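You operate a simulated robot arm through the tools that you are given. There is no shell and no other tool.

Carry out the task below with a simulated robot arm. There is one attempt and no reset: what you move stays moved.

TASK
Tape the web ends with the green block and push the plate back.
Fine: the block bears the tape; close both clamps before pressing it on the joint, put it back, open both clamps. Set down upright: what you pick out.

Only the result counts: the job must be done as asked and must still hold three seconds after the hand-in. Knocking over, shifting, dropping, spilling or breaking anything else fails it.

THE ROBOT
A 7-joint arm with a two-finger parallel gripper, fixed in place. Base frame: the origin is at the foot of the arm, x ahead of it, y to its left, z up. Lengths are in m, angles in degrees, forces in N, time in s.
With the tool pointing down near the work surface it reaches from about 0.3 to 0.7 m from the base axis. Its first joint turns from -66.0 to 66.0 degrees. Payload 1.57 kg.
The TCP is the grasp point between the finger pads, 0.03 m short of the fingertips. In the tool frame z runs along the fingers and y along their closing line. The gripper opens to 0.11 m. The fingers are 0.024 m wide and 0.012 m thick; the gripper's body (0.048 by 0.112 m) begins 0.078 m behind the TCP.
Orientation is that of the tool frame in the base frame, as a unit quaternion [x, y, z, w]. With the fingers straight down and closing along the base's y, the tool's x points along the base's -x, its y along +y and its z along -z.

THE INTERFACE
- The arm moves only by the tool play_rows. Its argument "deltas" is a list of rows, each an object (a shift or turn left out is 0, a gripper value left out holds the last) with "rot": the turn, a rotation vector about the tool's x, y, z in degrees, a list of three; "translation": the shift along the tool's x, y, z in m, a list of three; "hand": the opening, from 0 (shut) to 1 (fully open). In form: [{"rot": [wx, wy, wz], "translation": [dx, dy, dz], "hand": hand}, ...]. A call has 1 to 20 rows; each row is the pose to reach, as a shift and turn from the pose commanded when the call began, along the tool's axes at that moment. Rows are played at 5 a second. More than 0.05 m and 8.6 degrees between two rows, or a gripper value outside its range, and nothing of the call is played. A pose out of reach is approached as far as the arm can. The call stops where the force on the tool passes 70 N (or 10 N more than at its start, if that is more) or the arm is blocked; 0.2 s more then pass. The fingers move at their own pace (about 0.108 m/s each) and stop on an object; they squeeze with about 38 N. The grip force told is the motor's: it shows also when the fingers shut on nothing. Time passes only in rows, and 0.2 s behind the last, so rows that repeat a pose let the fingers close. It gives the time, the measured TCP pose, the force on the tool (base axes), the opening and the grip force at its end, in the units of the frame above (readings bear some noise), with the torque about the TCP (base axes, N m) and any sound that the robot's microphone picked up.
- Cameras (640 x 400 px; columns grow to the right, rows downward): "scene" is fixed at [0.1601, -0.4036, 1.3865]; the picture's right is [0.70, -0.72, 0.00], its down [-0.60, -0.58, -0.55] and it looks along [0.40, 0.39, -0.83] (base axes); focal length 214 px, centre (320, 200). "wrist" rides on the gripper at [0.07, 0.016, -0.141] in the tool frame; the picture's right is [-0.23, 0.97, 0.00], its down [-0.85, -0.20, -0.48] and it looks along [-0.47, -0.11, 0.88] (tool axes); focal length 222 px, centre (320, 200). There is no depth. A picture from a camera that has moved, and an enlarged one, comes with that camera's place and axes in the base frame and with its lens. The place of the scene camera against the robot may be out by one fixed shift of up to 0.018 m in any direction.
- grab_frame(camera): a new picture of that camera. No time passes.
- inspect(camera, box): a new picture of the part [left, top, right, bottom] of that camera's present view, enlarged. No time passes.
- close_job(): hands the job in; it is judged then, once.

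Places have to be worked out from the pictures, the camera data and where the tool is seen. Open the gripper and draw the arm clear of the work before you hand the job in, unless the task says otherwise.

The tools are called after ">>>" by a JSON object that holds its "op" and its "data". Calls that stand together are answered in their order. play_rows: Moves the arm, as the interface text tells. Its arguments: {"type":"object","properties":{"deltas":{"type":"array","items":{"type":"object","properties":{"rot":{"type":"array","items":{"type":"number"}},"translation":{"type":"array","items":{"type":"number"}},"hand":{"type":"number"}}}}},"required":["deltas"]} The other tools are called the same way: grab_frame (camera) takes a picture; inspect (camera, box) takes an enlarged picture of a part of a camera's view; close_job () hands the job in.

At the start:

```text
clock: 0.0
position: [0.3156, -0.2571, 1.0276]
tool_rot: [-0.001, 1.0, 0.0, 0.0]
ft_force: [0.0, 0.2, 0.3]
torque: [-0.01, 0.0, 0.0]
opening: 0.1099
grip_force: 0.1
```

scene: 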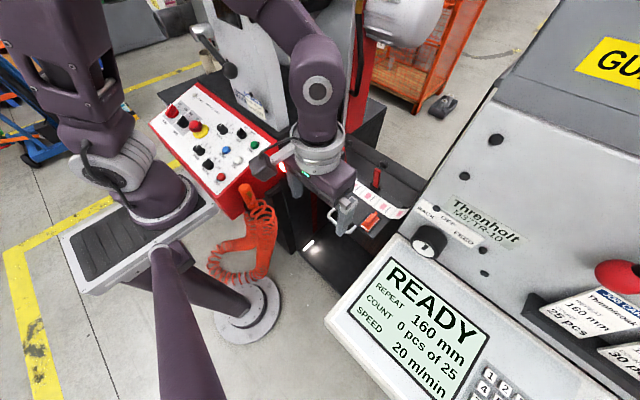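
wrist: 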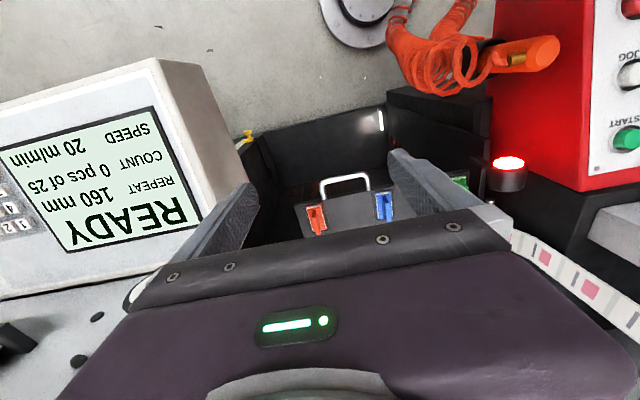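

I start by looking more closely at the scene around the machine, with enlarged views from both cameras.

>>> {"op": "inspect", "data": {"camera": "scene", "box": [230, 120, 430, 290]}}

>>> {"op": "inspect", "data": {"camera": "wrist", "box": [230, 80, 640, 336]}}

>>> {"op": "inspect", "data": {"camera": "scene", "box": [140, 70, 300, 220]}}

>>> {"op": "inspect", "data": {"camera": "scene", "box": [400, 180, 640, 400]}}

```text
2.35 times, centred on (330, 205) of scene
camera zoom: at [0.1601, -0.4036, 1.3865], right [0.7, -0.72, 0.0], down [-0.6, -0.58, -0.55], along [0.4, 0.39, -0.83], focal length 505 px, centre (296, 188)
```

zoom: 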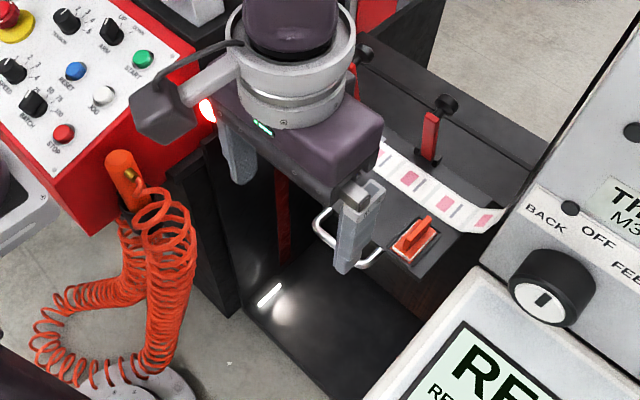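

```text
1.56 times, centred on (435, 208) of wrist
camera zoom: at [0.2454, -0.2395, 1.168], right [0.23, 0.97, 0.0], down [0.85, -0.2, 0.48], along [0.47, -0.11, -0.88], focal length 347 px, centre (140, 188)
```

zoom: 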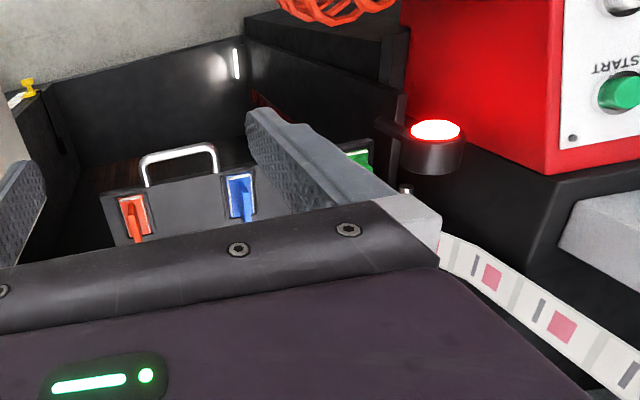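

```text
2.67 times, centred on (220, 145) of scene
camera zoom: at [0.1601, -0.4036, 1.3865], right [0.7, -0.72, 0.0], down [-0.6, -0.58, -0.55], along [0.4, 0.39, -0.83], focal length 572 px, centre (587, 347)
```

zoom: 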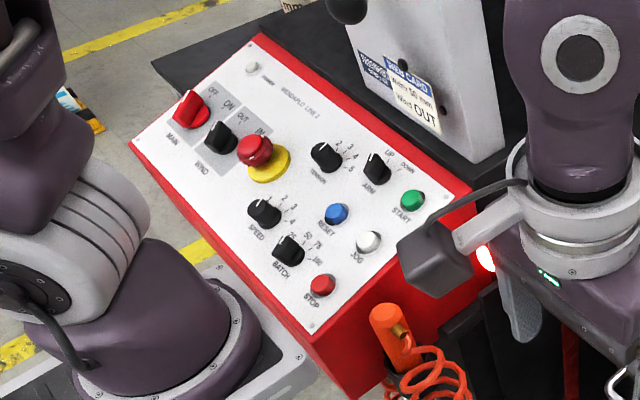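

```text
1.82 times, centred on (520, 290) of scene
camera zoom: at [0.1601, -0.4036, 1.3865], right [0.7, -0.72, 0.0], down [-0.6, -0.58, -0.55], along [0.4, 0.39, -0.83], focal length 390 px, centre (-44, 36)
```

zoom: 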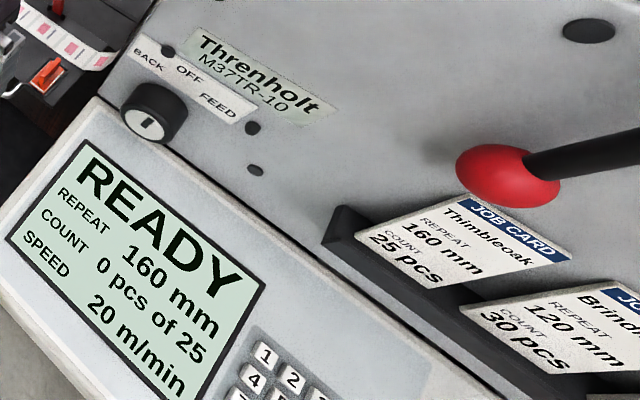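

The gripper hides the work area in the scene view. I raise it about 0.12 m and take it left (+y), away from the line of sight, then look again.

>>> {"op": "play_rows", "data": {"deltas": [{"translation": [0, 0, -0.04]}, {"translation": [0, 0, -0.08]}, {"translation": [0, 0, -0.12]}, {"translation": [0, 0.04, -0.14]}, {"translation": [0, 0.08, -0.14]}, {"translation": [0, 0.12, -0.14]}, {"translation": [0, 0.16, -0.14]}, {"translation": [0, 0.2, -0.14]}]}}

>>> {"op": "grab_frame", "data": {"camera": "scene"}}

>>> {"op": "grab_frame", "data": {"camera": "wrist"}}

```text
clock: 1.8
position: [0.3133, -0.0563, 1.1694]
tool_rot: [0.001, 1.0, 0.0, -0.001]
ft_force: [-0.4, 0.3, -0.7]
torque: [-0.01, -0.01, 0.01]
opening: 0.11
grip_force: 0.1
```

```text
taken
```

scene: 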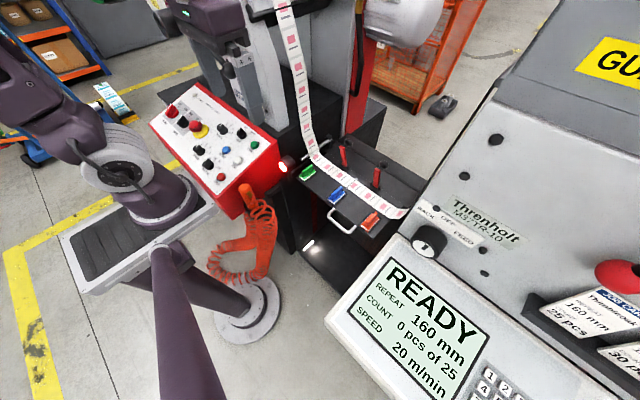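

```text
taken
camera wrist: at [0.2432, -0.0384, 1.3106], right [0.23, 0.97, 0.0], down [0.86, -0.2, 0.48], along [0.47, -0.11, -0.88], focal length 222 px, centre (320, 200)
```

wrist: 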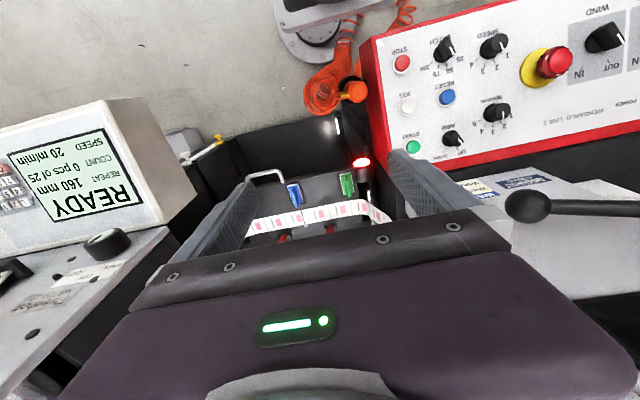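

Now the workplace is visible. I enlarge the plate with its blocks, clamps and the web.

>>> {"op": "inspect", "data": {"camera": "scene", "box": [270, 130, 430, 230]}}

>>> {"op": "inspect", "data": {"camera": "scene", "box": [290, 130, 360, 180]}}

>>> {"op": "inspect", "data": {"camera": "scene", "box": [320, 140, 420, 240]}}

>>> {"op": "inspect", "data": {"camera": "wrist", "box": [220, 140, 420, 265]}}

```text
4.00 times, centred on (350, 180) of scene
camera zoom: at [0.1601, -0.4036, 1.3865], right [0.7, -0.72, 0.0], down [-0.6, -0.58, -0.55], along [0.4, 0.39, -0.83], focal length 858 px, centre (200, 280)
```

zoom: 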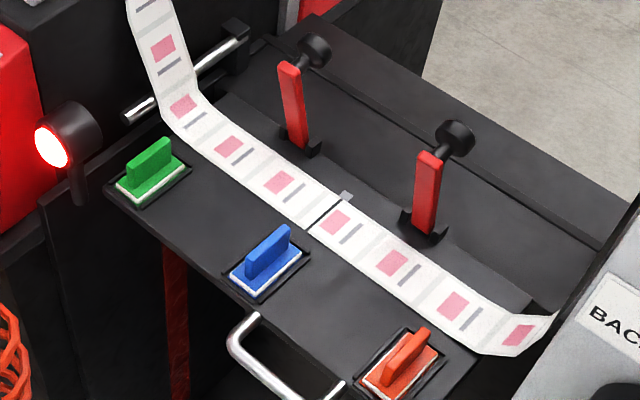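

```text
8.00 times, centred on (325, 155) of scene
camera zoom: at [0.1601, -0.4036, 1.3865], right [0.7, -0.72, 0.0], down [-0.6, -0.58, -0.55], along [0.4, 0.39, -0.83], focal length 1716 px, centre (280, 560)
```

zoom: 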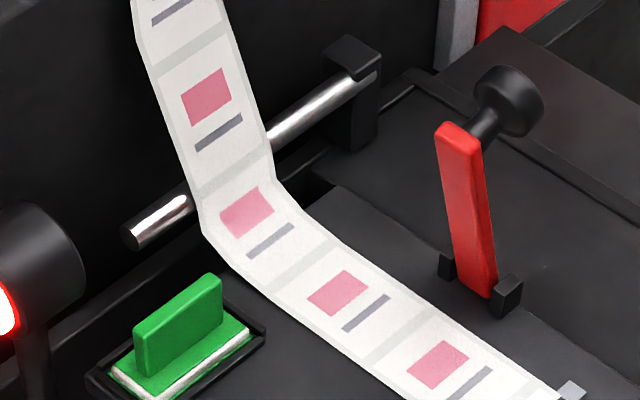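

```text
4.00 times, centred on (370, 190) of scene
camera zoom: at [0.1601, -0.4036, 1.3865], right [0.7, -0.72, 0.0], down [-0.6, -0.58, -0.55], along [0.4, 0.39, -0.83], focal length 858 px, centre (120, 240)
```

zoom: 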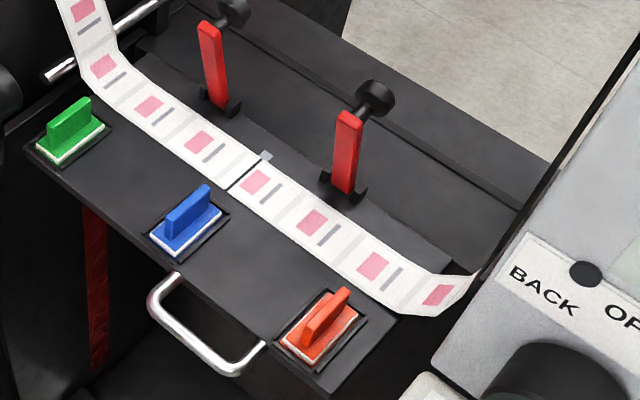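

```text
3.20 times, centred on (320, 202) of wrist
camera zoom: at [0.2432, -0.0384, 1.3106], right [0.23, 0.97, 0.0], down [0.86, -0.2, 0.48], along [0.47, -0.11, -0.88], focal length 711 px, centre (320, 192)
```

zoom: 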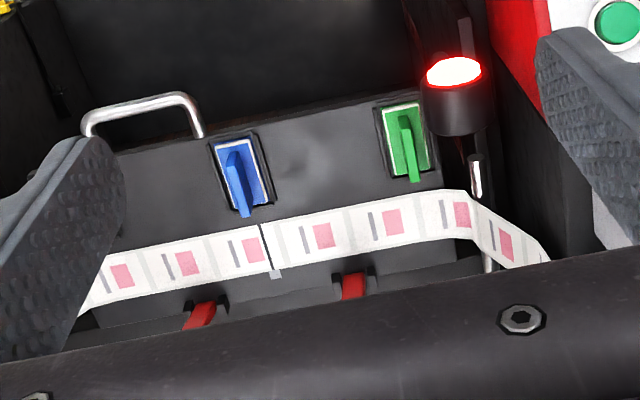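

Triangulating from the two wrist views, the plate is near z≈0.78, the blue block near (0.494,-0.163), the green near (0.493,-0.024) and the lamp near (0.43,0.01,0.85). I move to above the plate, clear of the rising web, for better wrist views.

>>> {"op": "play_rows", "data": {"deltas": [{"translation": [0, -0.04, 0]}, {"translation": [0, -0.08, 0]}, {"translation": [-0.03, -0.1, 0]}, {"translation": [-0.07, -0.1, 0]}, {"translation": [-0.11, -0.1, 0.0]}, {"translation": [-0.13, -0.1, 0.03]}, {"translation": [-0.13, -0.1, 0.03]}]}}

>>> {"op": "grab_frame", "data": {"camera": "wrist"}}

>>> {"op": "grab_frame", "data": {"camera": "scene"}}

```text
clock: 3.4
position: [0.4426, -0.1566, 1.1378]
tool_rot: [0.0, 1.0, 0.0, 0.0]
ft_force: [-0.1, 0.3, -0.3]
torque: [0.0, 0.0, -0.02]
opening: 0.11
grip_force: 0.1
```

```text
taken
camera wrist: at [0.3729, -0.1396, 1.2787], right [0.23, 0.97, 0.0], down [0.85, -0.2, 0.48], along [0.47, -0.11, -0.88], focal length 222 px, centre (320, 200)
```

wrist: 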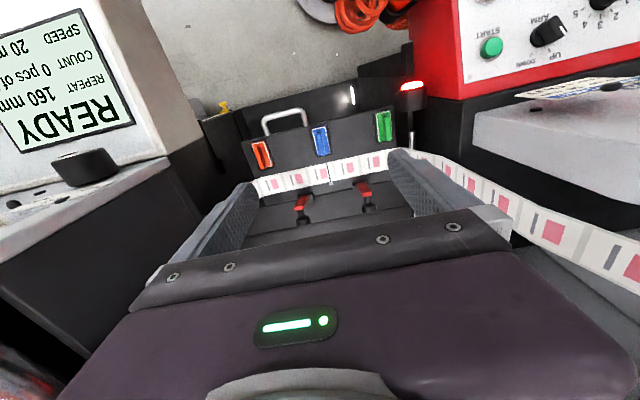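

```text
taken
```

scene: 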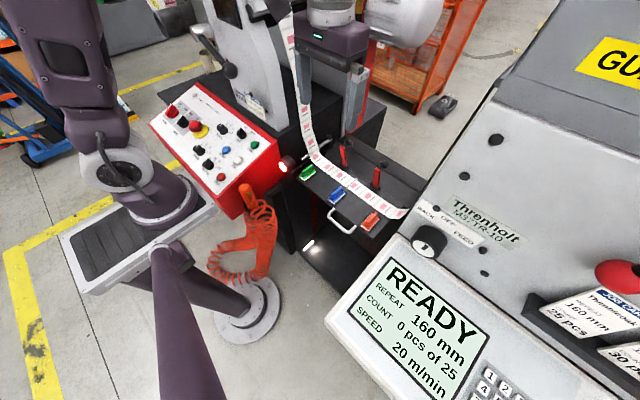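

Whole plate is now in the wrist view; I enlarge it to measure.

>>> {"op": "inspect", "data": {"camera": "wrist", "box": [230, 100, 422, 220]}}

>>> {"op": "inspect", "data": {"camera": "wrist", "box": [240, 150, 352, 220]}}

>>> {"op": "inspect", "data": {"camera": "wrist", "box": [330, 70, 490, 170]}}

```text
3.33 times, centred on (326, 160) of wrist
camera zoom: at [0.3729, -0.1396, 1.2787], right [0.23, 0.97, 0.0], down [0.85, -0.2, 0.48], along [0.47, -0.11, -0.88], focal length 740 px, centre (300, 333)
```

zoom: 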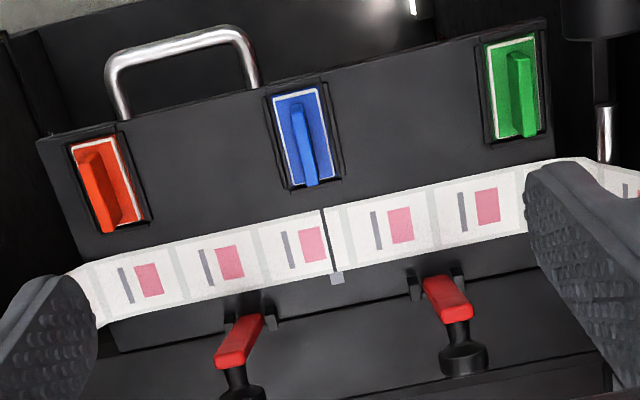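

```text
5.71 times, centred on (296, 185) of wrist
camera zoom: at [0.3729, -0.1396, 1.2787], right [0.23, 0.97, 0.0], down [0.85, -0.2, 0.48], along [0.47, -0.11, -0.88], focal length 1269 px, centre (457, 286)
```

zoom: 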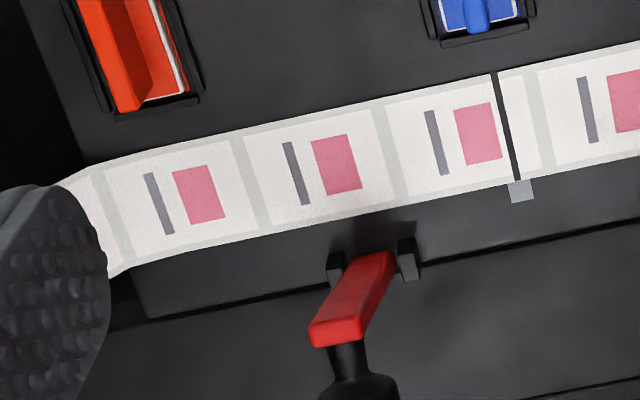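

```text
4.00 times, centred on (410, 120) of wrist
camera zoom: at [0.3729, -0.1396, 1.2787], right [0.23, 0.97, 0.0], down [0.85, -0.2, 0.48], along [0.47, -0.11, -0.88], focal length 888 px, centre (-40, 520)
```

zoom: 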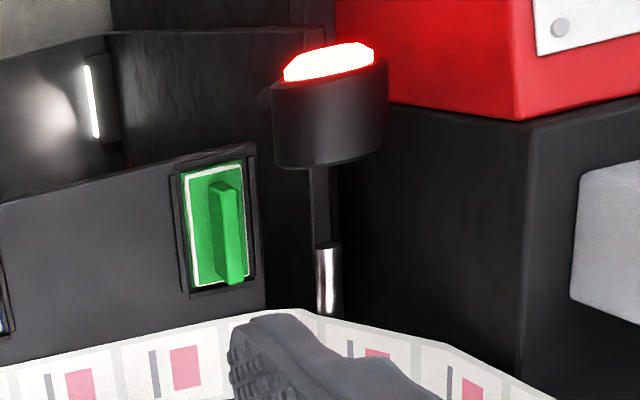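

The joint is near (0.570,-0.166,0.775), with the clamp hinges near (0.615,-0.235) and (0.617,-0.095). I need the lever shape and lean, so I take close-ups and lower the tool a little for another baseline.

>>> {"op": "inspect", "data": {"camera": "scene", "box": [325, 130, 405, 180]}}

>>> {"op": "inspect", "data": {"camera": "scene", "box": [335, 155, 415, 205]}}

>>> {"op": "play_rows", "data": {"deltas": [{"translation": [0.02, -0.0, 0.03]}, {"translation": [0.04, -0.005, 0.06]}, {"translation": [0.04, -0.01, 0.1]}, {"translation": [0.04, -0.01, 0.12]}, {"translation": [0.04, -0.01, 0.12]}]}}

>>> {"op": "grab_frame", "data": {"camera": "wrist"}}

>>> {"op": "inspect", "data": {"camera": "wrist", "box": [220, 120, 420, 245]}}

```text
8.00 times, centred on (365, 155) of scene
camera zoom: at [0.1601, -0.4036, 1.3865], right [0.7, -0.72, 0.0], down [-0.6, -0.58, -0.55], along [0.4, 0.39, -0.83], focal length 1716 px, centre (-40, 560)
```

zoom: 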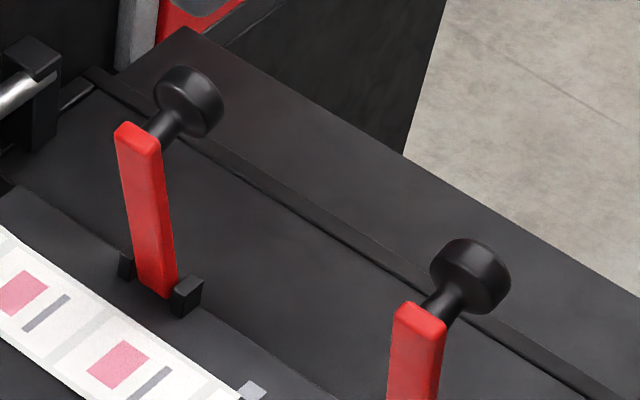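

```text
8.00 times, centred on (375, 180) of scene
camera zoom: at [0.1601, -0.4036, 1.3865], right [0.7, -0.72, 0.0], down [-0.6, -0.58, -0.55], along [0.4, 0.39, -0.83], focal length 1716 px, centre (-120, 360)
```

zoom: 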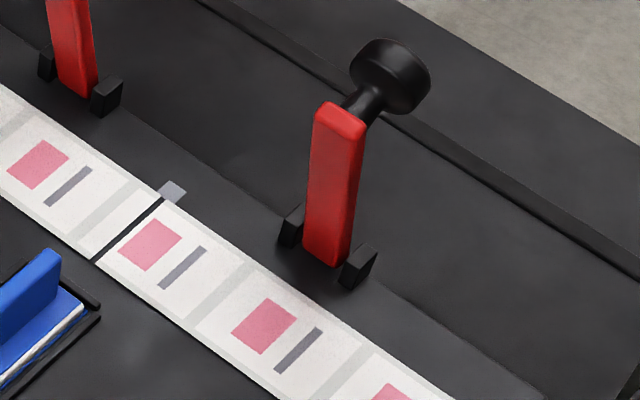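

```text
clock: 4.6
position: [0.4046, -0.1659, 1.0186]
tool_rot: [0.0, 1.0, 0.0, 0.0]
ft_force: [0.2, 0.2, -0.6]
torque: [0.03, 0.03, 0.02]
opening: 0.1098
grip_force: 0.0
```

```text
taken
camera wrist: at [0.3354, -0.1499, 1.16], right [0.23, 0.97, 0.0], down [0.86, -0.2, 0.48], along [0.47, -0.11, -0.88], focal length 222 px, centre (320, 200)
```

wrist: 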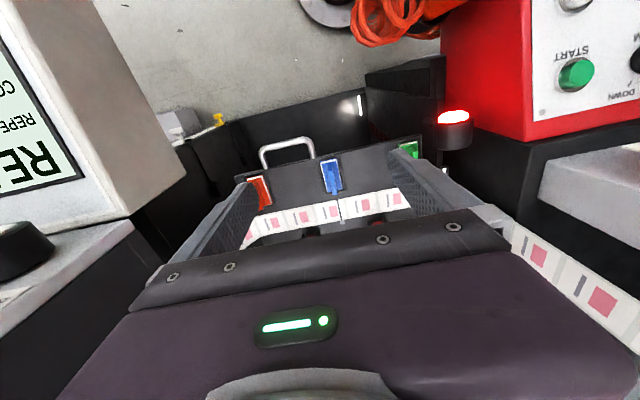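

```text
3.20 times, centred on (320, 182) of wrist
camera zoom: at [0.3354, -0.1499, 1.16], right [0.23, 0.97, 0.0], down [0.86, -0.2, 0.48], along [0.47, -0.11, -0.88], focal length 711 px, centre (320, 256)
```

zoom: 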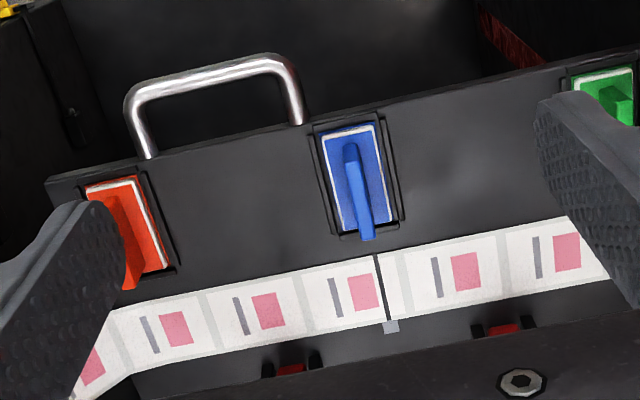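

Red bars stand nearly upright with a knob at the back of the top end, so closing means swinging the bar forward over the web. I go above the clamps at a safe height to triangulate them from another viewpoint.

>>> {"op": "play_rows", "data": {"deltas": [{"translation": [0, 0, -0.04]}, {"translation": [-0.03, 0, -0.07]}, {"translation": [-0.07, 0, -0.08]}, {"translation": [-0.11, 0, -0.08]}, {"translation": [-0.125, 0, -0.08]}, {"translation": [-0.125, 0, -0.08]}]}}

>>> {"op": "inspect", "data": {"camera": "wrist", "box": [230, 100, 422, 220]}}

>>> {"op": "inspect", "data": {"camera": "wrist", "box": [250, 120, 378, 200]}}

>>> {"op": "grab_frame", "data": {"camera": "wrist"}}

```text
clock: 6.0
position: [0.5285, -0.1658, 1.0988]
tool_rot: [0.0, 1.0, 0.0, 0.0]
ft_force: [-1.0, 0.4, -0.3]
torque: [0.01, -0.02, -0.02]
opening: 0.11
grip_force: 0.0
```

```text
3.33 times, centred on (326, 160) of wrist
camera zoom: at [0.4593, -0.1491, 1.2398], right [0.23, 0.97, 0.0], down [0.85, -0.2, 0.48], along [0.47, -0.11, -0.88], focal length 740 px, centre (300, 333)
```

zoom: 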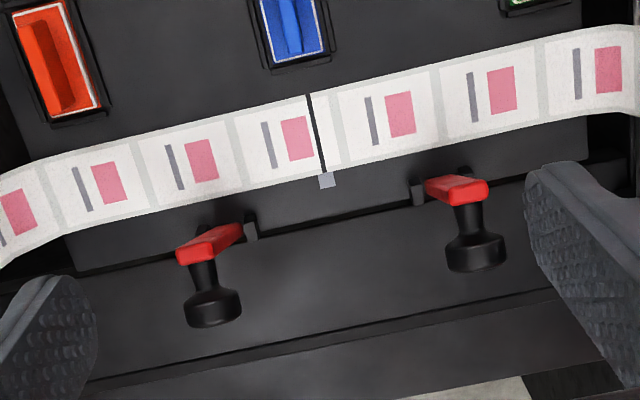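

```text
5.00 times, centred on (314, 160) of wrist
camera zoom: at [0.4593, -0.1491, 1.2398], right [0.23, 0.97, 0.0], down [0.85, -0.2, 0.48], along [0.47, -0.11, -0.88], focal length 1111 px, centre (350, 400)
```

zoom: 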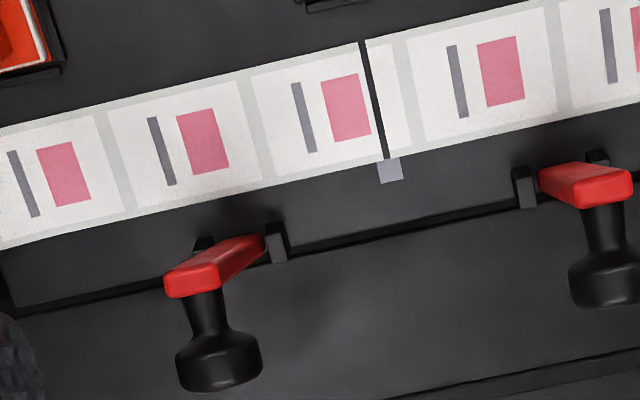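

```text
taken
camera wrist: at [0.4593, -0.1491, 1.2398], right [0.23, 0.97, 0.0], down [0.85, -0.2, 0.48], along [0.47, -0.11, -0.88], focal length 222 px, centre (320, 200)
```

wrist: 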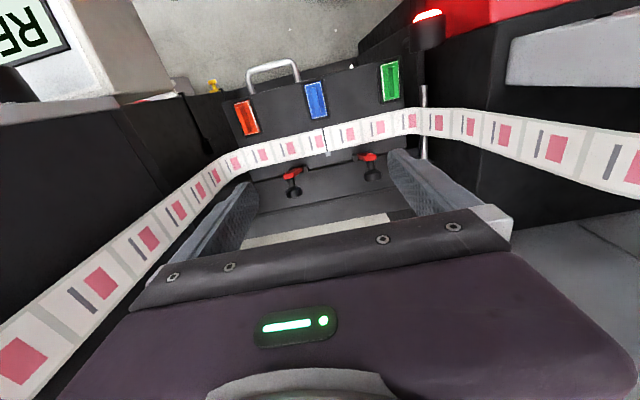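

Triangulation puts the bar tops near (0.592, z 0.881), leaning about 15° forward, and the knobs near (0.624,-0.237,0.879) and (0.625,-0.096,0.879), about 30 mm wide. I plan to grip a knob from above and swing it on the arc; first I go above the left knob with the hand half open and check alignment.

>>> {"op": "play_rows", "data": {"deltas": [{"translation": [0, -0.035, 0], "hand": 0.6}, {"translation": [-0.03, -0.071, 0], "hand": 0.6}, {"translation": [-0.07, -0.071, 0.02], "hand": 0.6}, {"translation": [-0.0955, -0.071, 0.05], "hand": 0.6}, {"translation": [-0.0955, -0.071, 0.09], "hand": 0.6}, {"translation": [-0.0955, -0.071, 0.13], "hand": 0.6}, {"translation": [-0.0955, -0.071, 0.145], "hand": 0.6}, {"translation": [-0.0955, -0.071, 0.145], "hand": 0.6}]}}

>>> {"op": "grab_frame", "data": {"camera": "wrist"}}

>>> {"op": "inspect", "data": {"camera": "scene", "box": [300, 80, 460, 180]}}

>>> {"op": "grab_frame", "data": {"camera": "scene"}}

```text
clock: 7.8
position: [0.6246, -0.238, 0.9515]
tool_rot: [0.001, 1.0, 0.0, 0.0]
ft_force: [0.5, 0.6, 0.4]
torque: [-0.01, -0.03, 0.01]
opening: 0.0664
grip_force: 0.0
```

```text
taken
camera wrist: at [0.5545, -0.2209, 1.0933], right [0.23, 0.97, 0.0], down [0.86, -0.2, 0.48], along [0.47, -0.11, -0.88], focal length 222 px, centre (320, 200)
```

wrist: 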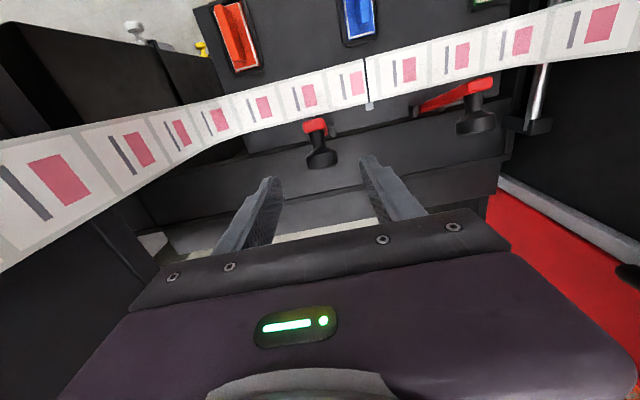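

```text
4.00 times, centred on (380, 130) of scene
camera zoom: at [0.1601, -0.4036, 1.3865], right [0.7, -0.72, 0.0], down [-0.6, -0.58, -0.55], along [0.4, 0.39, -0.83], focal length 858 px, centre (80, 480)
```

zoom: 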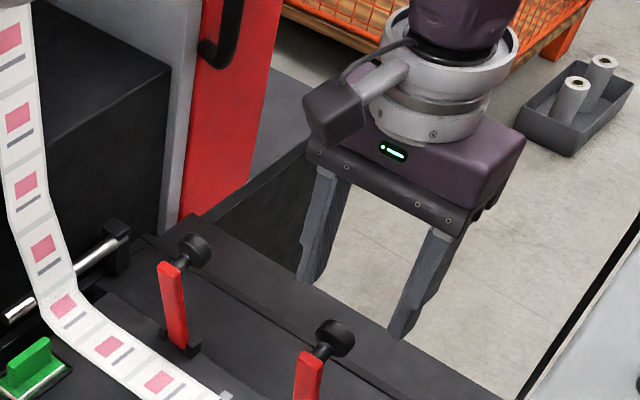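

```text
taken
```

scene: 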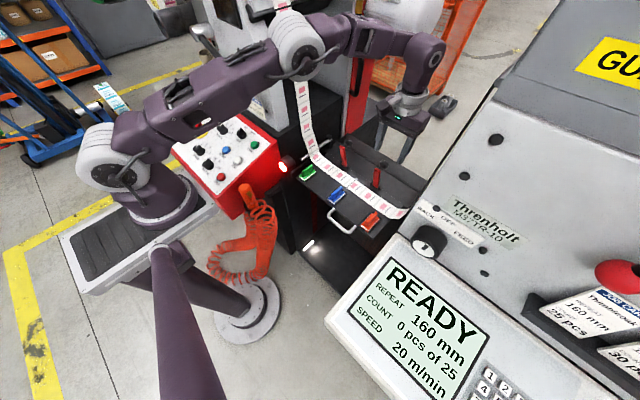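

The knob lies where predicted between the fingers. I enlarge to refine its x and height before descending.

>>> {"op": "inspect", "data": {"camera": "wrist", "box": [240, 100, 400, 200]}}

```text
4.00 times, centred on (320, 150) of wrist
camera zoom: at [0.5545, -0.2209, 1.0933], right [0.23, 0.97, 0.0], down [0.86, -0.2, 0.48], along [0.47, -0.11, -0.88], focal length 888 px, centre (320, 400)
```

zoom: 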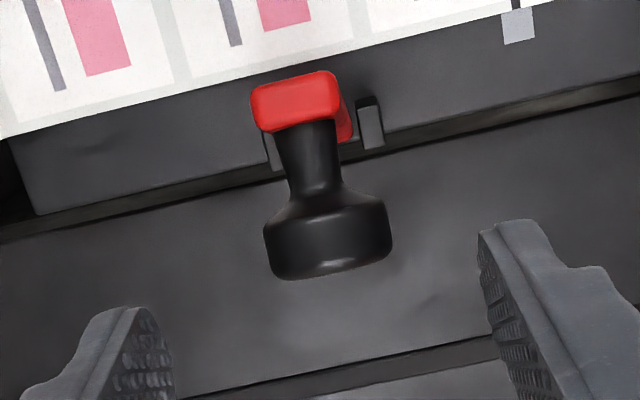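

Refined knob position: (0.622,-0.236,0.885). I descend straight to TCP z≈0.893 and close on the knob.

>>> {"op": "play_rows", "data": {"deltas": [{"translation": [0.002, 0.002, 0.02], "hand": 0.6}, {"translation": [0.002, 0.002, 0.04], "hand": 0.6}, {"translation": [0.002, 0.002, 0.0585], "hand": 0.6}, {"translation": [0.002, 0.002, 0.0585], "hand": 0.6}, {"translation": [0.002, 0.002, 0.0585], "hand": 0.0}, {"translation": [0.002, 0.002, 0.0585], "hand": 0.0}, {"translation": [0.002, 0.002, 0.0585], "hand": 0.0}]}}

>>> {"op": "inspect", "data": {"camera": "wrist", "box": [240, 100, 400, 200]}}

>>> {"op": "inspect", "data": {"camera": "scene", "box": [300, 80, 460, 180]}}

```text
clock: 9.4
position: [0.6227, -0.2354, 0.8929]
tool_rot: [0.001, 1.0, -0.002, 0.0]
ft_force: [1.6, -17.3, -7.4]
torque: [-0.17, -0.2, 0.13]
opening: 0.029
grip_force: 38.7
```

```text
4.00 times, centred on (320, 150) of wrist
camera zoom: at [0.5537, -0.2177, 1.0351], right [0.23, 0.97, 0.0], down [0.85, -0.2, 0.48], along [0.47, -0.11, -0.88], focal length 888 px, centre (320, 400)
```

zoom: 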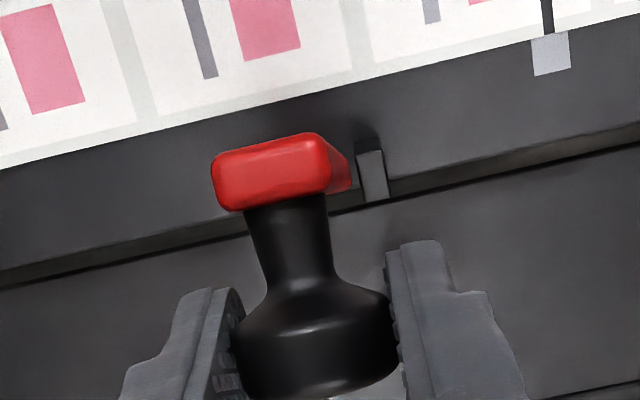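

```text
4.00 times, centred on (380, 130) of scene
camera zoom: at [0.1603, -0.4041, 1.3863], right [0.7, -0.72, 0.0], down [-0.6, -0.58, -0.55], along [0.4, 0.39, -0.83], focal length 858 px, centre (80, 480)
```

zoom: 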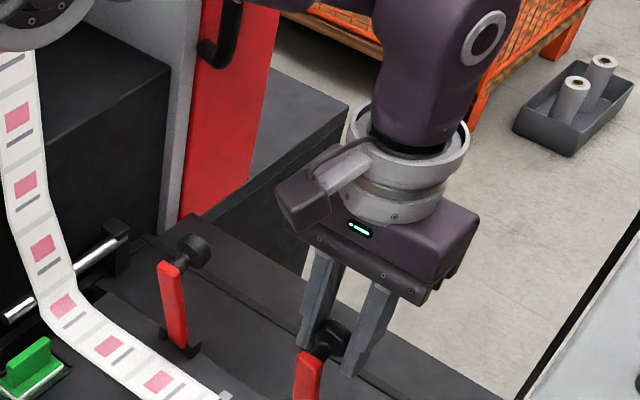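

The knob is gripped (opening 29 mm). I start swinging it forward along the estimated arc, first about 22° with a small y relief, and check the forces.

>>> {"op": "play_rows", "data": {"deltas": [{"translation": [0.0, -0.002, 0], "hand": 0}, {"translation": [0.0067, -0.002, 0], "hand": 0}, {"translation": [0.0133, -0.002, 0.0001], "hand": 0}, {"translation": [0.02, -0.002, 0.001], "hand": 0}, {"translation": [0.0266, -0.002, 0.0019], "hand": 0}, {"translation": [0.033, -0.002, 0.0036], "hand": 0}, {"translation": [0.0394, -0.002, 0.0054], "hand": 0}]}}

>>> {"op": "inspect", "data": {"camera": "wrist", "box": [240, 100, 400, 200]}}

>>> {"op": "inspect", "data": {"camera": "scene", "box": [300, 100, 460, 200]}}

```text
clock: 11.0
position: [0.5853, -0.2349, 0.8886]
tool_rot: [0.0, 1.0, 0.002, 0.0]
ft_force: [9.9, 15.0, 4.6]
torque: [0.16, -1.15, -0.06]
opening: 0.029
grip_force: 38.5
```

```text
4.00 times, centred on (320, 150) of wrist
camera zoom: at [0.5155, -0.2188, 1.0295], right [0.23, 0.97, 0.0], down [0.86, -0.2, 0.48], along [0.47, -0.11, -0.88], focal length 888 px, centre (320, 400)
```

zoom: 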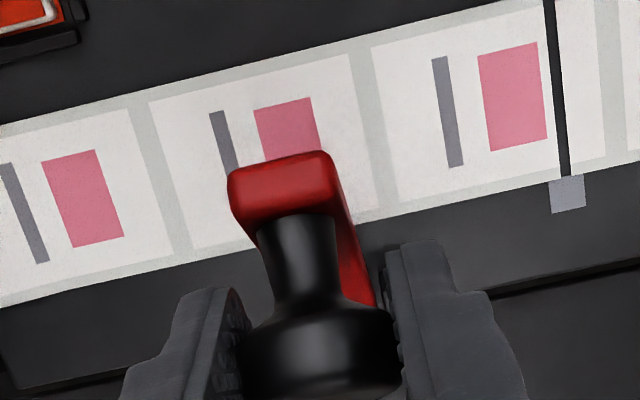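

```text
4.00 times, centred on (380, 150) of scene
camera zoom: at [0.1603, -0.4032, 1.3866], right [0.7, -0.72, 0.0], down [-0.6, -0.58, -0.55], along [0.4, 0.39, -0.83], focal length 858 px, centre (80, 400)
```

zoom: 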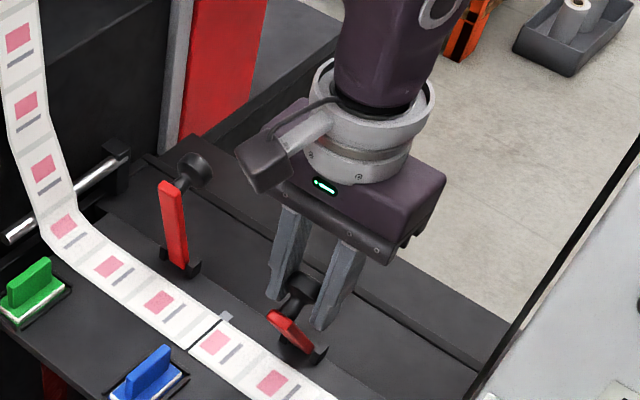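

The lever follows well with only ~10 N drag. I continue on the arc to about 60°.

>>> {"op": "play_rows", "data": {"deltas": [{"translation": [0.0062, 0.0012, 0.0026], "hand": 0}, {"translation": [0.0124, 0.0012, 0.0052], "hand": 0}, {"translation": [0.0182, 0.0012, 0.0086], "hand": 0}, {"translation": [0.0239, 0.0012, 0.012], "hand": 0}, {"translation": [0.0292, 0.0012, 0.0161], "hand": 0}, {"translation": [0.0345, 0.0012, 0.0202], "hand": 0}, {"translation": [0.0392, 0.0012, 0.025], "hand": 0}, {"translation": [0.0438, 0.0012, 0.0297], "hand": 0}, {"translation": [0.0479, 0.0012, 0.035], "hand": 0}, {"translation": [0.0519, 0.0012, 0.0403], "hand": 0}]}}

>>> {"op": "inspect", "data": {"camera": "wrist", "box": [240, 100, 400, 200]}}

>>> {"op": "inspect", "data": {"camera": "scene", "box": [300, 120, 460, 220]}}

```text
clock: 13.2
position: [0.533, -0.2363, 0.8476]
tool_rot: [0.0, 1.0, 0.0, 0.0]
ft_force: [8.6, 21.1, 6.3]
torque: [0.04, -1.12, 0.02]
opening: 0.029
grip_force: 38.5
```

```text
4.00 times, centred on (320, 150) of wrist
camera zoom: at [0.4638, -0.2183, 0.9885], right [0.23, 0.97, 0.0], down [0.85, -0.2, 0.48], along [0.47, -0.11, -0.88], focal length 888 px, centre (320, 400)
```

zoom: 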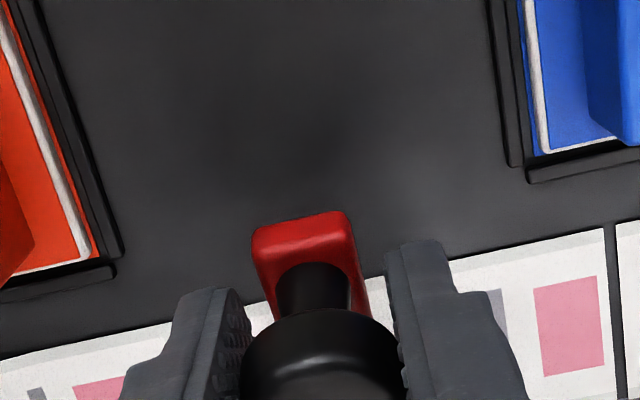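

```text
4.00 times, centred on (380, 170) of scene
camera zoom: at [0.1602, -0.4031, 1.3867], right [0.7, -0.72, 0.0], down [-0.6, -0.58, -0.55], along [0.4, 0.39, -0.83], focal length 858 px, centre (80, 320)
```

zoom: 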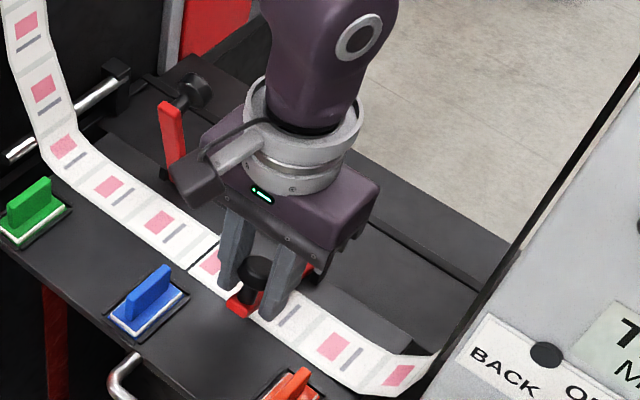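

Continuing the last part of the arc to bring the bar flat on the web, watching the contact force.

>>> {"op": "play_rows", "data": {"deltas": [{"translation": [0.0034, 0.001, 0.0058], "hand": 0}, {"translation": [0.0066, 0.001, 0.0117], "hand": 0}, {"translation": [0.0084, 0.001, 0.0155], "hand": 0}, {"translation": [0.0099, 0.001, 0.019], "hand": 0}, {"translation": [0.0109, 0.001, 0.0215], "hand": 0}, {"translation": [0.0117, 0.001, 0.024], "hand": 0}, {"translation": [0.0117, 0.001, 0.024], "hand": 0}]}}

>>> {"op": "inspect", "data": {"camera": "wrist", "box": [240, 100, 400, 200]}}

>>> {"op": "inspect", "data": {"camera": "scene", "box": [300, 140, 460, 240]}}

```text
clock: 14.8
position: [0.5211, -0.2355, 0.8236]
tool_rot: [0.001, 1.0, 0.001, -0.001]
ft_force: [1.4, 4.5, 8.5]
torque: [-0.04, -0.95, 0.0]
opening: 0.029
grip_force: 39.1
```

```text
4.00 times, centred on (320, 150) of wrist
camera zoom: at [0.4505, -0.2181, 0.9649], right [0.23, 0.97, 0.0], down [0.86, -0.2, 0.48], along [0.46, -0.11, -0.88], focal length 888 px, centre (320, 400)
```

zoom: 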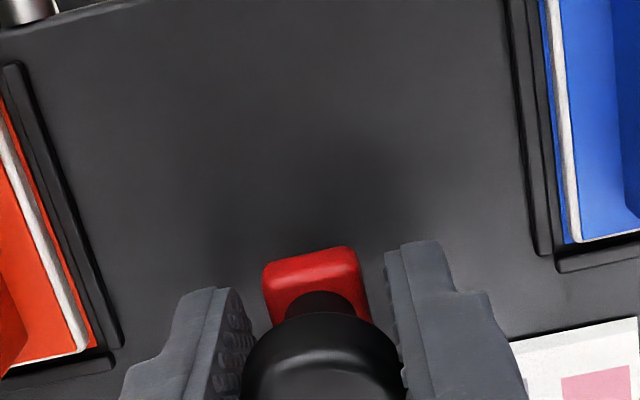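

```text
4.00 times, centred on (380, 190) of scene
camera zoom: at [0.1599, -0.4034, 1.3866], right [0.7, -0.72, 0.0], down [-0.6, -0.58, -0.55], along [0.4, 0.39, -0.83], focal length 858 px, centre (80, 240)
```

zoom: 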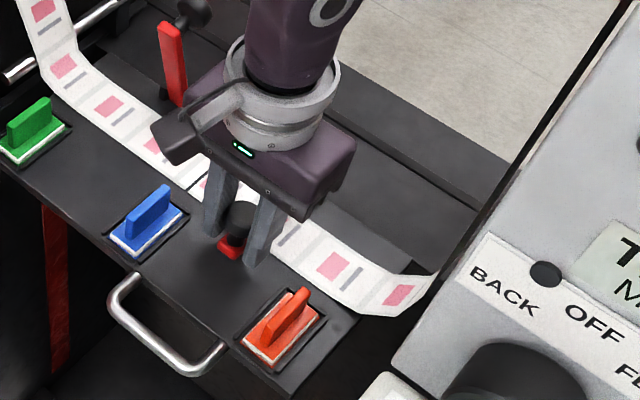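

Force is still low, so the bar may not be fully down; I press further in small steps.

>>> {"op": "play_rows", "data": {"deltas": [{"translation": [0.0008, 0, 0.003], "hand": 0}, {"translation": [0.0014, 0, 0.006], "hand": 0}, {"translation": [0.0018, 0, 0.009], "hand": 0}, {"translation": [0.0018, 0, 0.009], "hand": 0}]}}

>>> {"op": "inspect", "data": {"camera": "scene", "box": [320, 160, 400, 210]}}

>>> {"op": "inspect", "data": {"camera": "wrist", "box": [240, 100, 400, 200]}}

```text
clock: 15.8
position: [0.5201, -0.2348, 0.8148]
tool_rot: [0.0, 1.0, -0.001, 0.0]
ft_force: [0.0, -1.7, 9.0]
torque: [-0.02, -1.1, -0.04]
opening: 0.0286
grip_force: 38.3
```

```text
8.00 times, centred on (360, 185) of scene
camera zoom: at [0.1599, -0.4036, 1.3866], right [0.7, -0.72, 0.0], down [-0.6, -0.58, -0.55], along [0.4, 0.39, -0.83], focal length 1716 px, centre (0, 320)
```

zoom: 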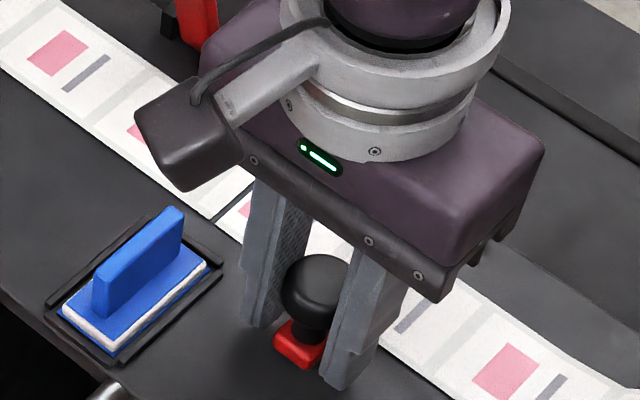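

```text
4.00 times, centred on (320, 150) of wrist
camera zoom: at [0.4491, -0.218, 0.9561], right [0.23, 0.97, 0.0], down [0.85, -0.2, 0.48], along [0.47, -0.11, -0.88], focal length 888 px, centre (320, 400)
```

zoom: 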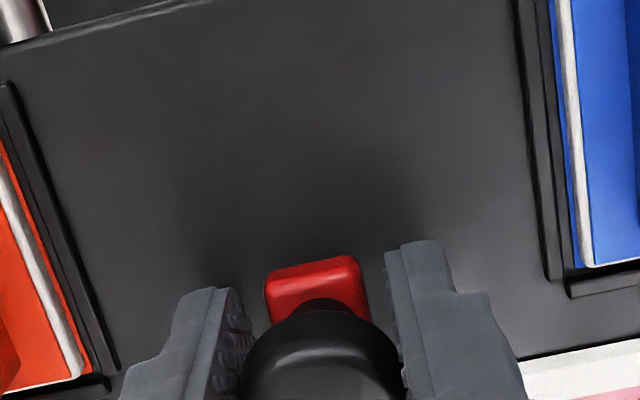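

The lever keeps turning at ~9 N drag. I release with a small opening, rise, close the hand and press the knob down from above until it resists.

>>> {"op": "play_rows", "data": {"deltas": [{"translation": [0, 0, 0], "hand": 0.4}, {"translation": [0, 0, 0], "hand": 0.4}, {"translation": [0, 0, -0.02], "hand": 0.4}, {"translation": [0, 0, -0.05], "hand": 0.4}, {"translation": [0, 0, -0.07], "hand": 0.0}, {"translation": [0, 0, -0.07], "hand": 0.0}, {"translation": [0, 0, -0.07], "hand": 0.0}]}}

>>> {"op": "inspect", "data": {"camera": "scene", "box": [320, 160, 400, 210]}}

>>> {"op": "inspect", "data": {"camera": "wrist", "box": [240, 100, 400, 200]}}

```text
clock: 17.4
position: [0.5192, -0.2345, 0.8843]
tool_rot: [0.0, 1.0, 0.0, 0.001]
ft_force: [0.2, 0.2, -0.6]
torque: [0.01, 0.0, 0.01]
opening: 0.0001
grip_force: 21.4
```

```text
8.00 times, centred on (360, 185) of scene
camera zoom: at [0.1601, -0.4036, 1.3865], right [0.7, -0.72, 0.0], down [-0.6, -0.58, -0.55], along [0.4, 0.39, -0.83], focal length 1716 px, centre (0, 320)
```

zoom: 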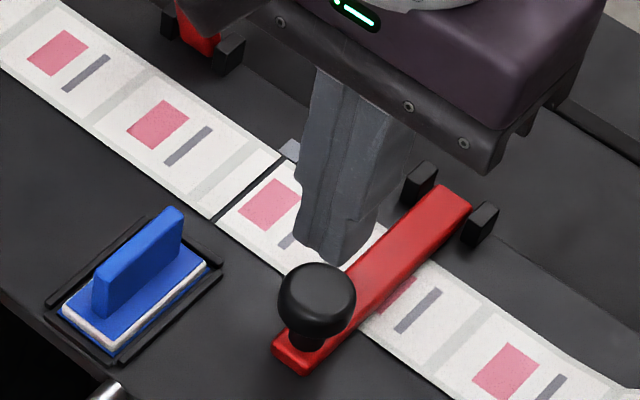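

```text
4.00 times, centred on (320, 150) of wrist
camera zoom: at [0.4492, -0.2179, 1.0255], right [0.23, 0.97, 0.0], down [0.85, -0.2, 0.48], along [0.47, -0.11, -0.88], focal length 888 px, centre (320, 400)
```

zoom: 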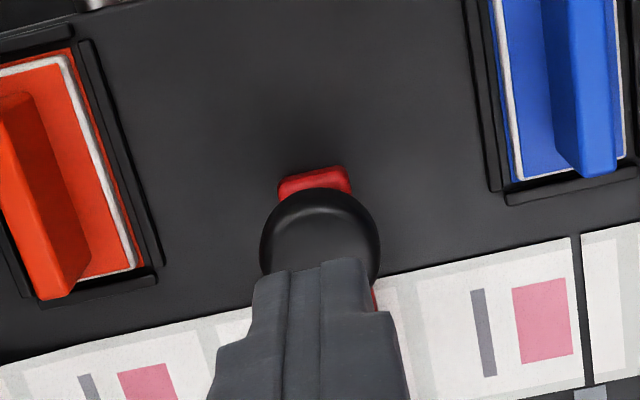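

The bar lies almost flat across the web, with the knob near (0.514,-0.234). I press down on it with closed fingers in small steps.

>>> {"op": "play_rows", "data": {"deltas": [{"translation": [0.005, 0, 0.015]}, {"translation": [0.005, 0, 0.025]}, {"translation": [0.005, 0, 0.03]}, {"translation": [0.005, 0, 0.034]}, {"translation": [0.005, 0, 0.037]}, {"translation": [0.005, 0, 0.04]}, {"translation": [0.005, 0, 0.042]}, {"translation": [0.005, 0, 0.042]}]}}

```text
clock: 18.7
position: [0.5147, -0.2363, 0.8514]
tool_rot: [0.0, 1.0, -0.001, 0.0]
ft_force: [-11.0, 8.0, 35.5]
torque: [0.3, 0.09, 0.04]
opening: 0.0
grip_force: 21.3
stopped in row 6: the force on the tool passed its limit at 78 N (the readings are from after the stop); the commanded pose is now the measured one
```

It met solid resistance at knob-top z≈0.821, so the left clamp is fully down. I rise and check it and the plate.

>>> {"op": "play_rows", "data": {"deltas": [{"translation": [0, 0, -0.03]}, {"translation": [0, 0, -0.07]}, {"translation": [0, 0, -0.11]}, {"translation": [0, 0, -0.14], "hand": 0.5}, {"translation": [0, 0, -0.14], "hand": 0.5}]}}

>>> {"op": "inspect", "data": {"camera": "scene", "box": [270, 130, 430, 230]}}

>>> {"op": "grab_frame", "data": {"camera": "wrist"}}

```text
clock: 19.9
position: [0.5118, -0.2355, 0.9914]
tool_rot: [0.0, 1.0, -0.002, 0.0]
ft_force: [-0.5, 0.4, 0.3]
torque: [0.03, -0.03, -0.01]
opening: 0.055
grip_force: 0.1
```

```text
4.00 times, centred on (350, 180) of scene
camera zoom: at [0.1601, -0.4036, 1.3865], right [0.7, -0.72, 0.0], down [-0.6, -0.58, -0.55], along [0.4, 0.39, -0.83], focal length 858 px, centre (200, 280)
```

zoom: 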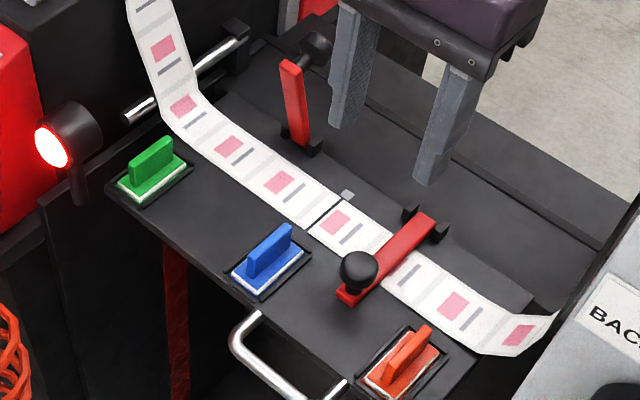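

```text
taken
camera wrist: at [0.4417, -0.2177, 1.1325], right [0.23, 0.97, 0.0], down [0.85, -0.2, 0.48], along [0.47, -0.11, -0.88], focal length 222 px, centre (320, 200)
```

wrist: 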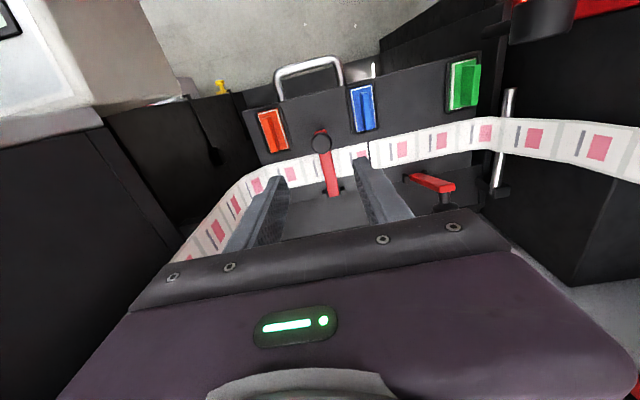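

The left clamp is closed and nothing else shifted. Next I go above the right knob near (0.623,-0.0955) and check alignment.

>>> {"op": "play_rows", "data": {"deltas": [{"translation": [-0.03, 0.035, 0], "hand": 0.55}, {"translation": [-0.06, 0.07, 0], "hand": 0.55}, {"translation": [-0.09, 0.105, 0], "hand": 0.55}, {"translation": [-0.1098, 0.1408, 0.0], "hand": 0.55}, {"translation": [-0.1098, 0.1408, 0.04], "hand": 0.55}, {"translation": [-0.1098, 0.1408, 0.04], "hand": 0.55}]}}

>>> {"op": "inspect", "data": {"camera": "wrist", "box": [240, 100, 400, 200]}}

>>> {"op": "grab_frame", "data": {"camera": "wrist"}}

>>> {"op": "grab_frame", "data": {"camera": "scene"}}

```text
clock: 21.3
position: [0.6228, -0.093, 0.952]
tool_rot: [0.0, 1.0, -0.001, 0.0]
ft_force: [0.3, -0.1, 0.7]
torque: [-0.04, 0.0, -0.02]
opening: 0.0605
grip_force: 0.1
```

```text
4.00 times, centred on (320, 150) of wrist
camera zoom: at [0.5528, -0.0752, 1.0938], right [0.23, 0.97, 0.0], down [0.85, -0.2, 0.48], along [0.47, -0.11, -0.88], focal length 888 px, centre (320, 400)
```

zoom: 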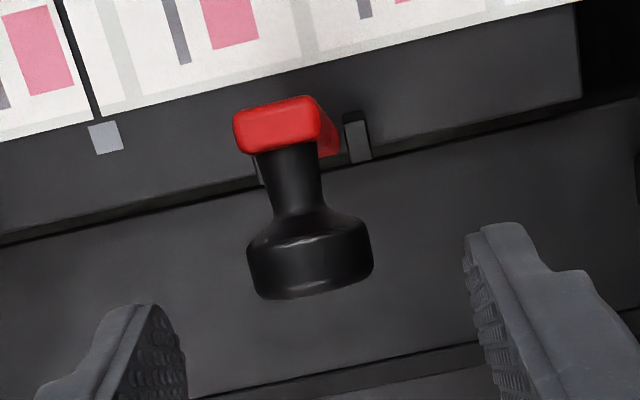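

```text
taken
camera wrist: at [0.5528, -0.0752, 1.0938], right [0.23, 0.97, 0.0], down [0.85, -0.2, 0.48], along [0.47, -0.11, -0.88], focal length 222 px, centre (320, 200)
```

wrist: 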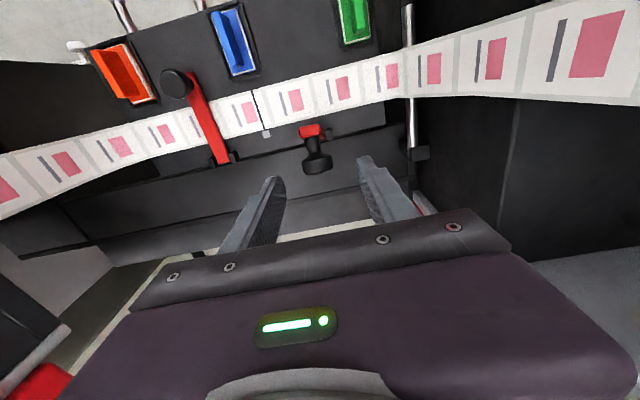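

```text
taken
```

scene: 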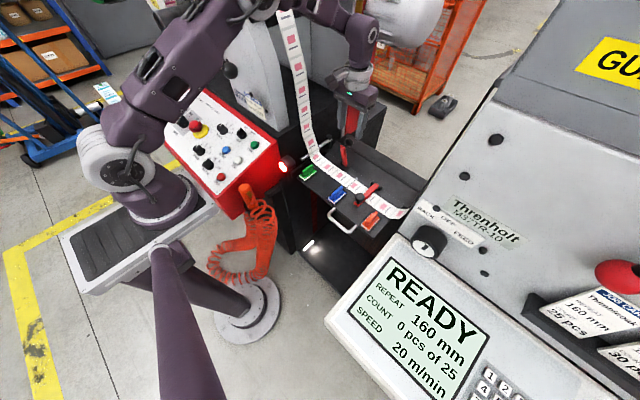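

The knob sits about 1 mm off the tool centre in y. I descend, close on it, then swing the same arc as for the left one.

>>> {"op": "play_rows", "data": {"deltas": [{"translation": [-0.001, -0.0013, 0.02], "hand": 0.55}, {"translation": [-0.001, -0.0013, 0.04], "hand": 0.55}, {"translation": [-0.001, -0.0013, 0.0585], "hand": 0.55}, {"translation": [-0.001, -0.0013, 0.0585], "hand": 0.55}, {"translation": [-0.001, -0.0013, 0.0585], "hand": 0.0}, {"translation": [-0.001, -0.0013, 0.0585], "hand": 0.0}, {"translation": [-0.001, -0.0013, 0.0585], "hand": 0.0}]}}

>>> {"op": "inspect", "data": {"camera": "wrist", "box": [240, 100, 400, 200]}}

```text
clock: 22.9
position: [0.6242, -0.0944, 0.8917]
tool_rot: [0.0, 1.0, -0.001, 0.0]
ft_force: [-0.1, -2.3, -4.5]
torque: [-0.01, -0.09, 0.01]
opening: 0.029
grip_force: 38.6
```

```text
4.00 times, centred on (320, 150) of wrist
camera zoom: at [0.5543, -0.0779, 1.0333], right [0.23, 0.97, 0.0], down [0.85, -0.2, 0.48], along [0.47, -0.11, -0.88], focal length 888 px, centre (320, 400)
```

zoom: 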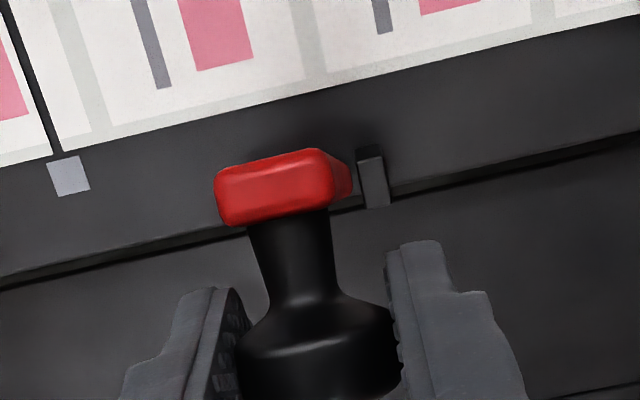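

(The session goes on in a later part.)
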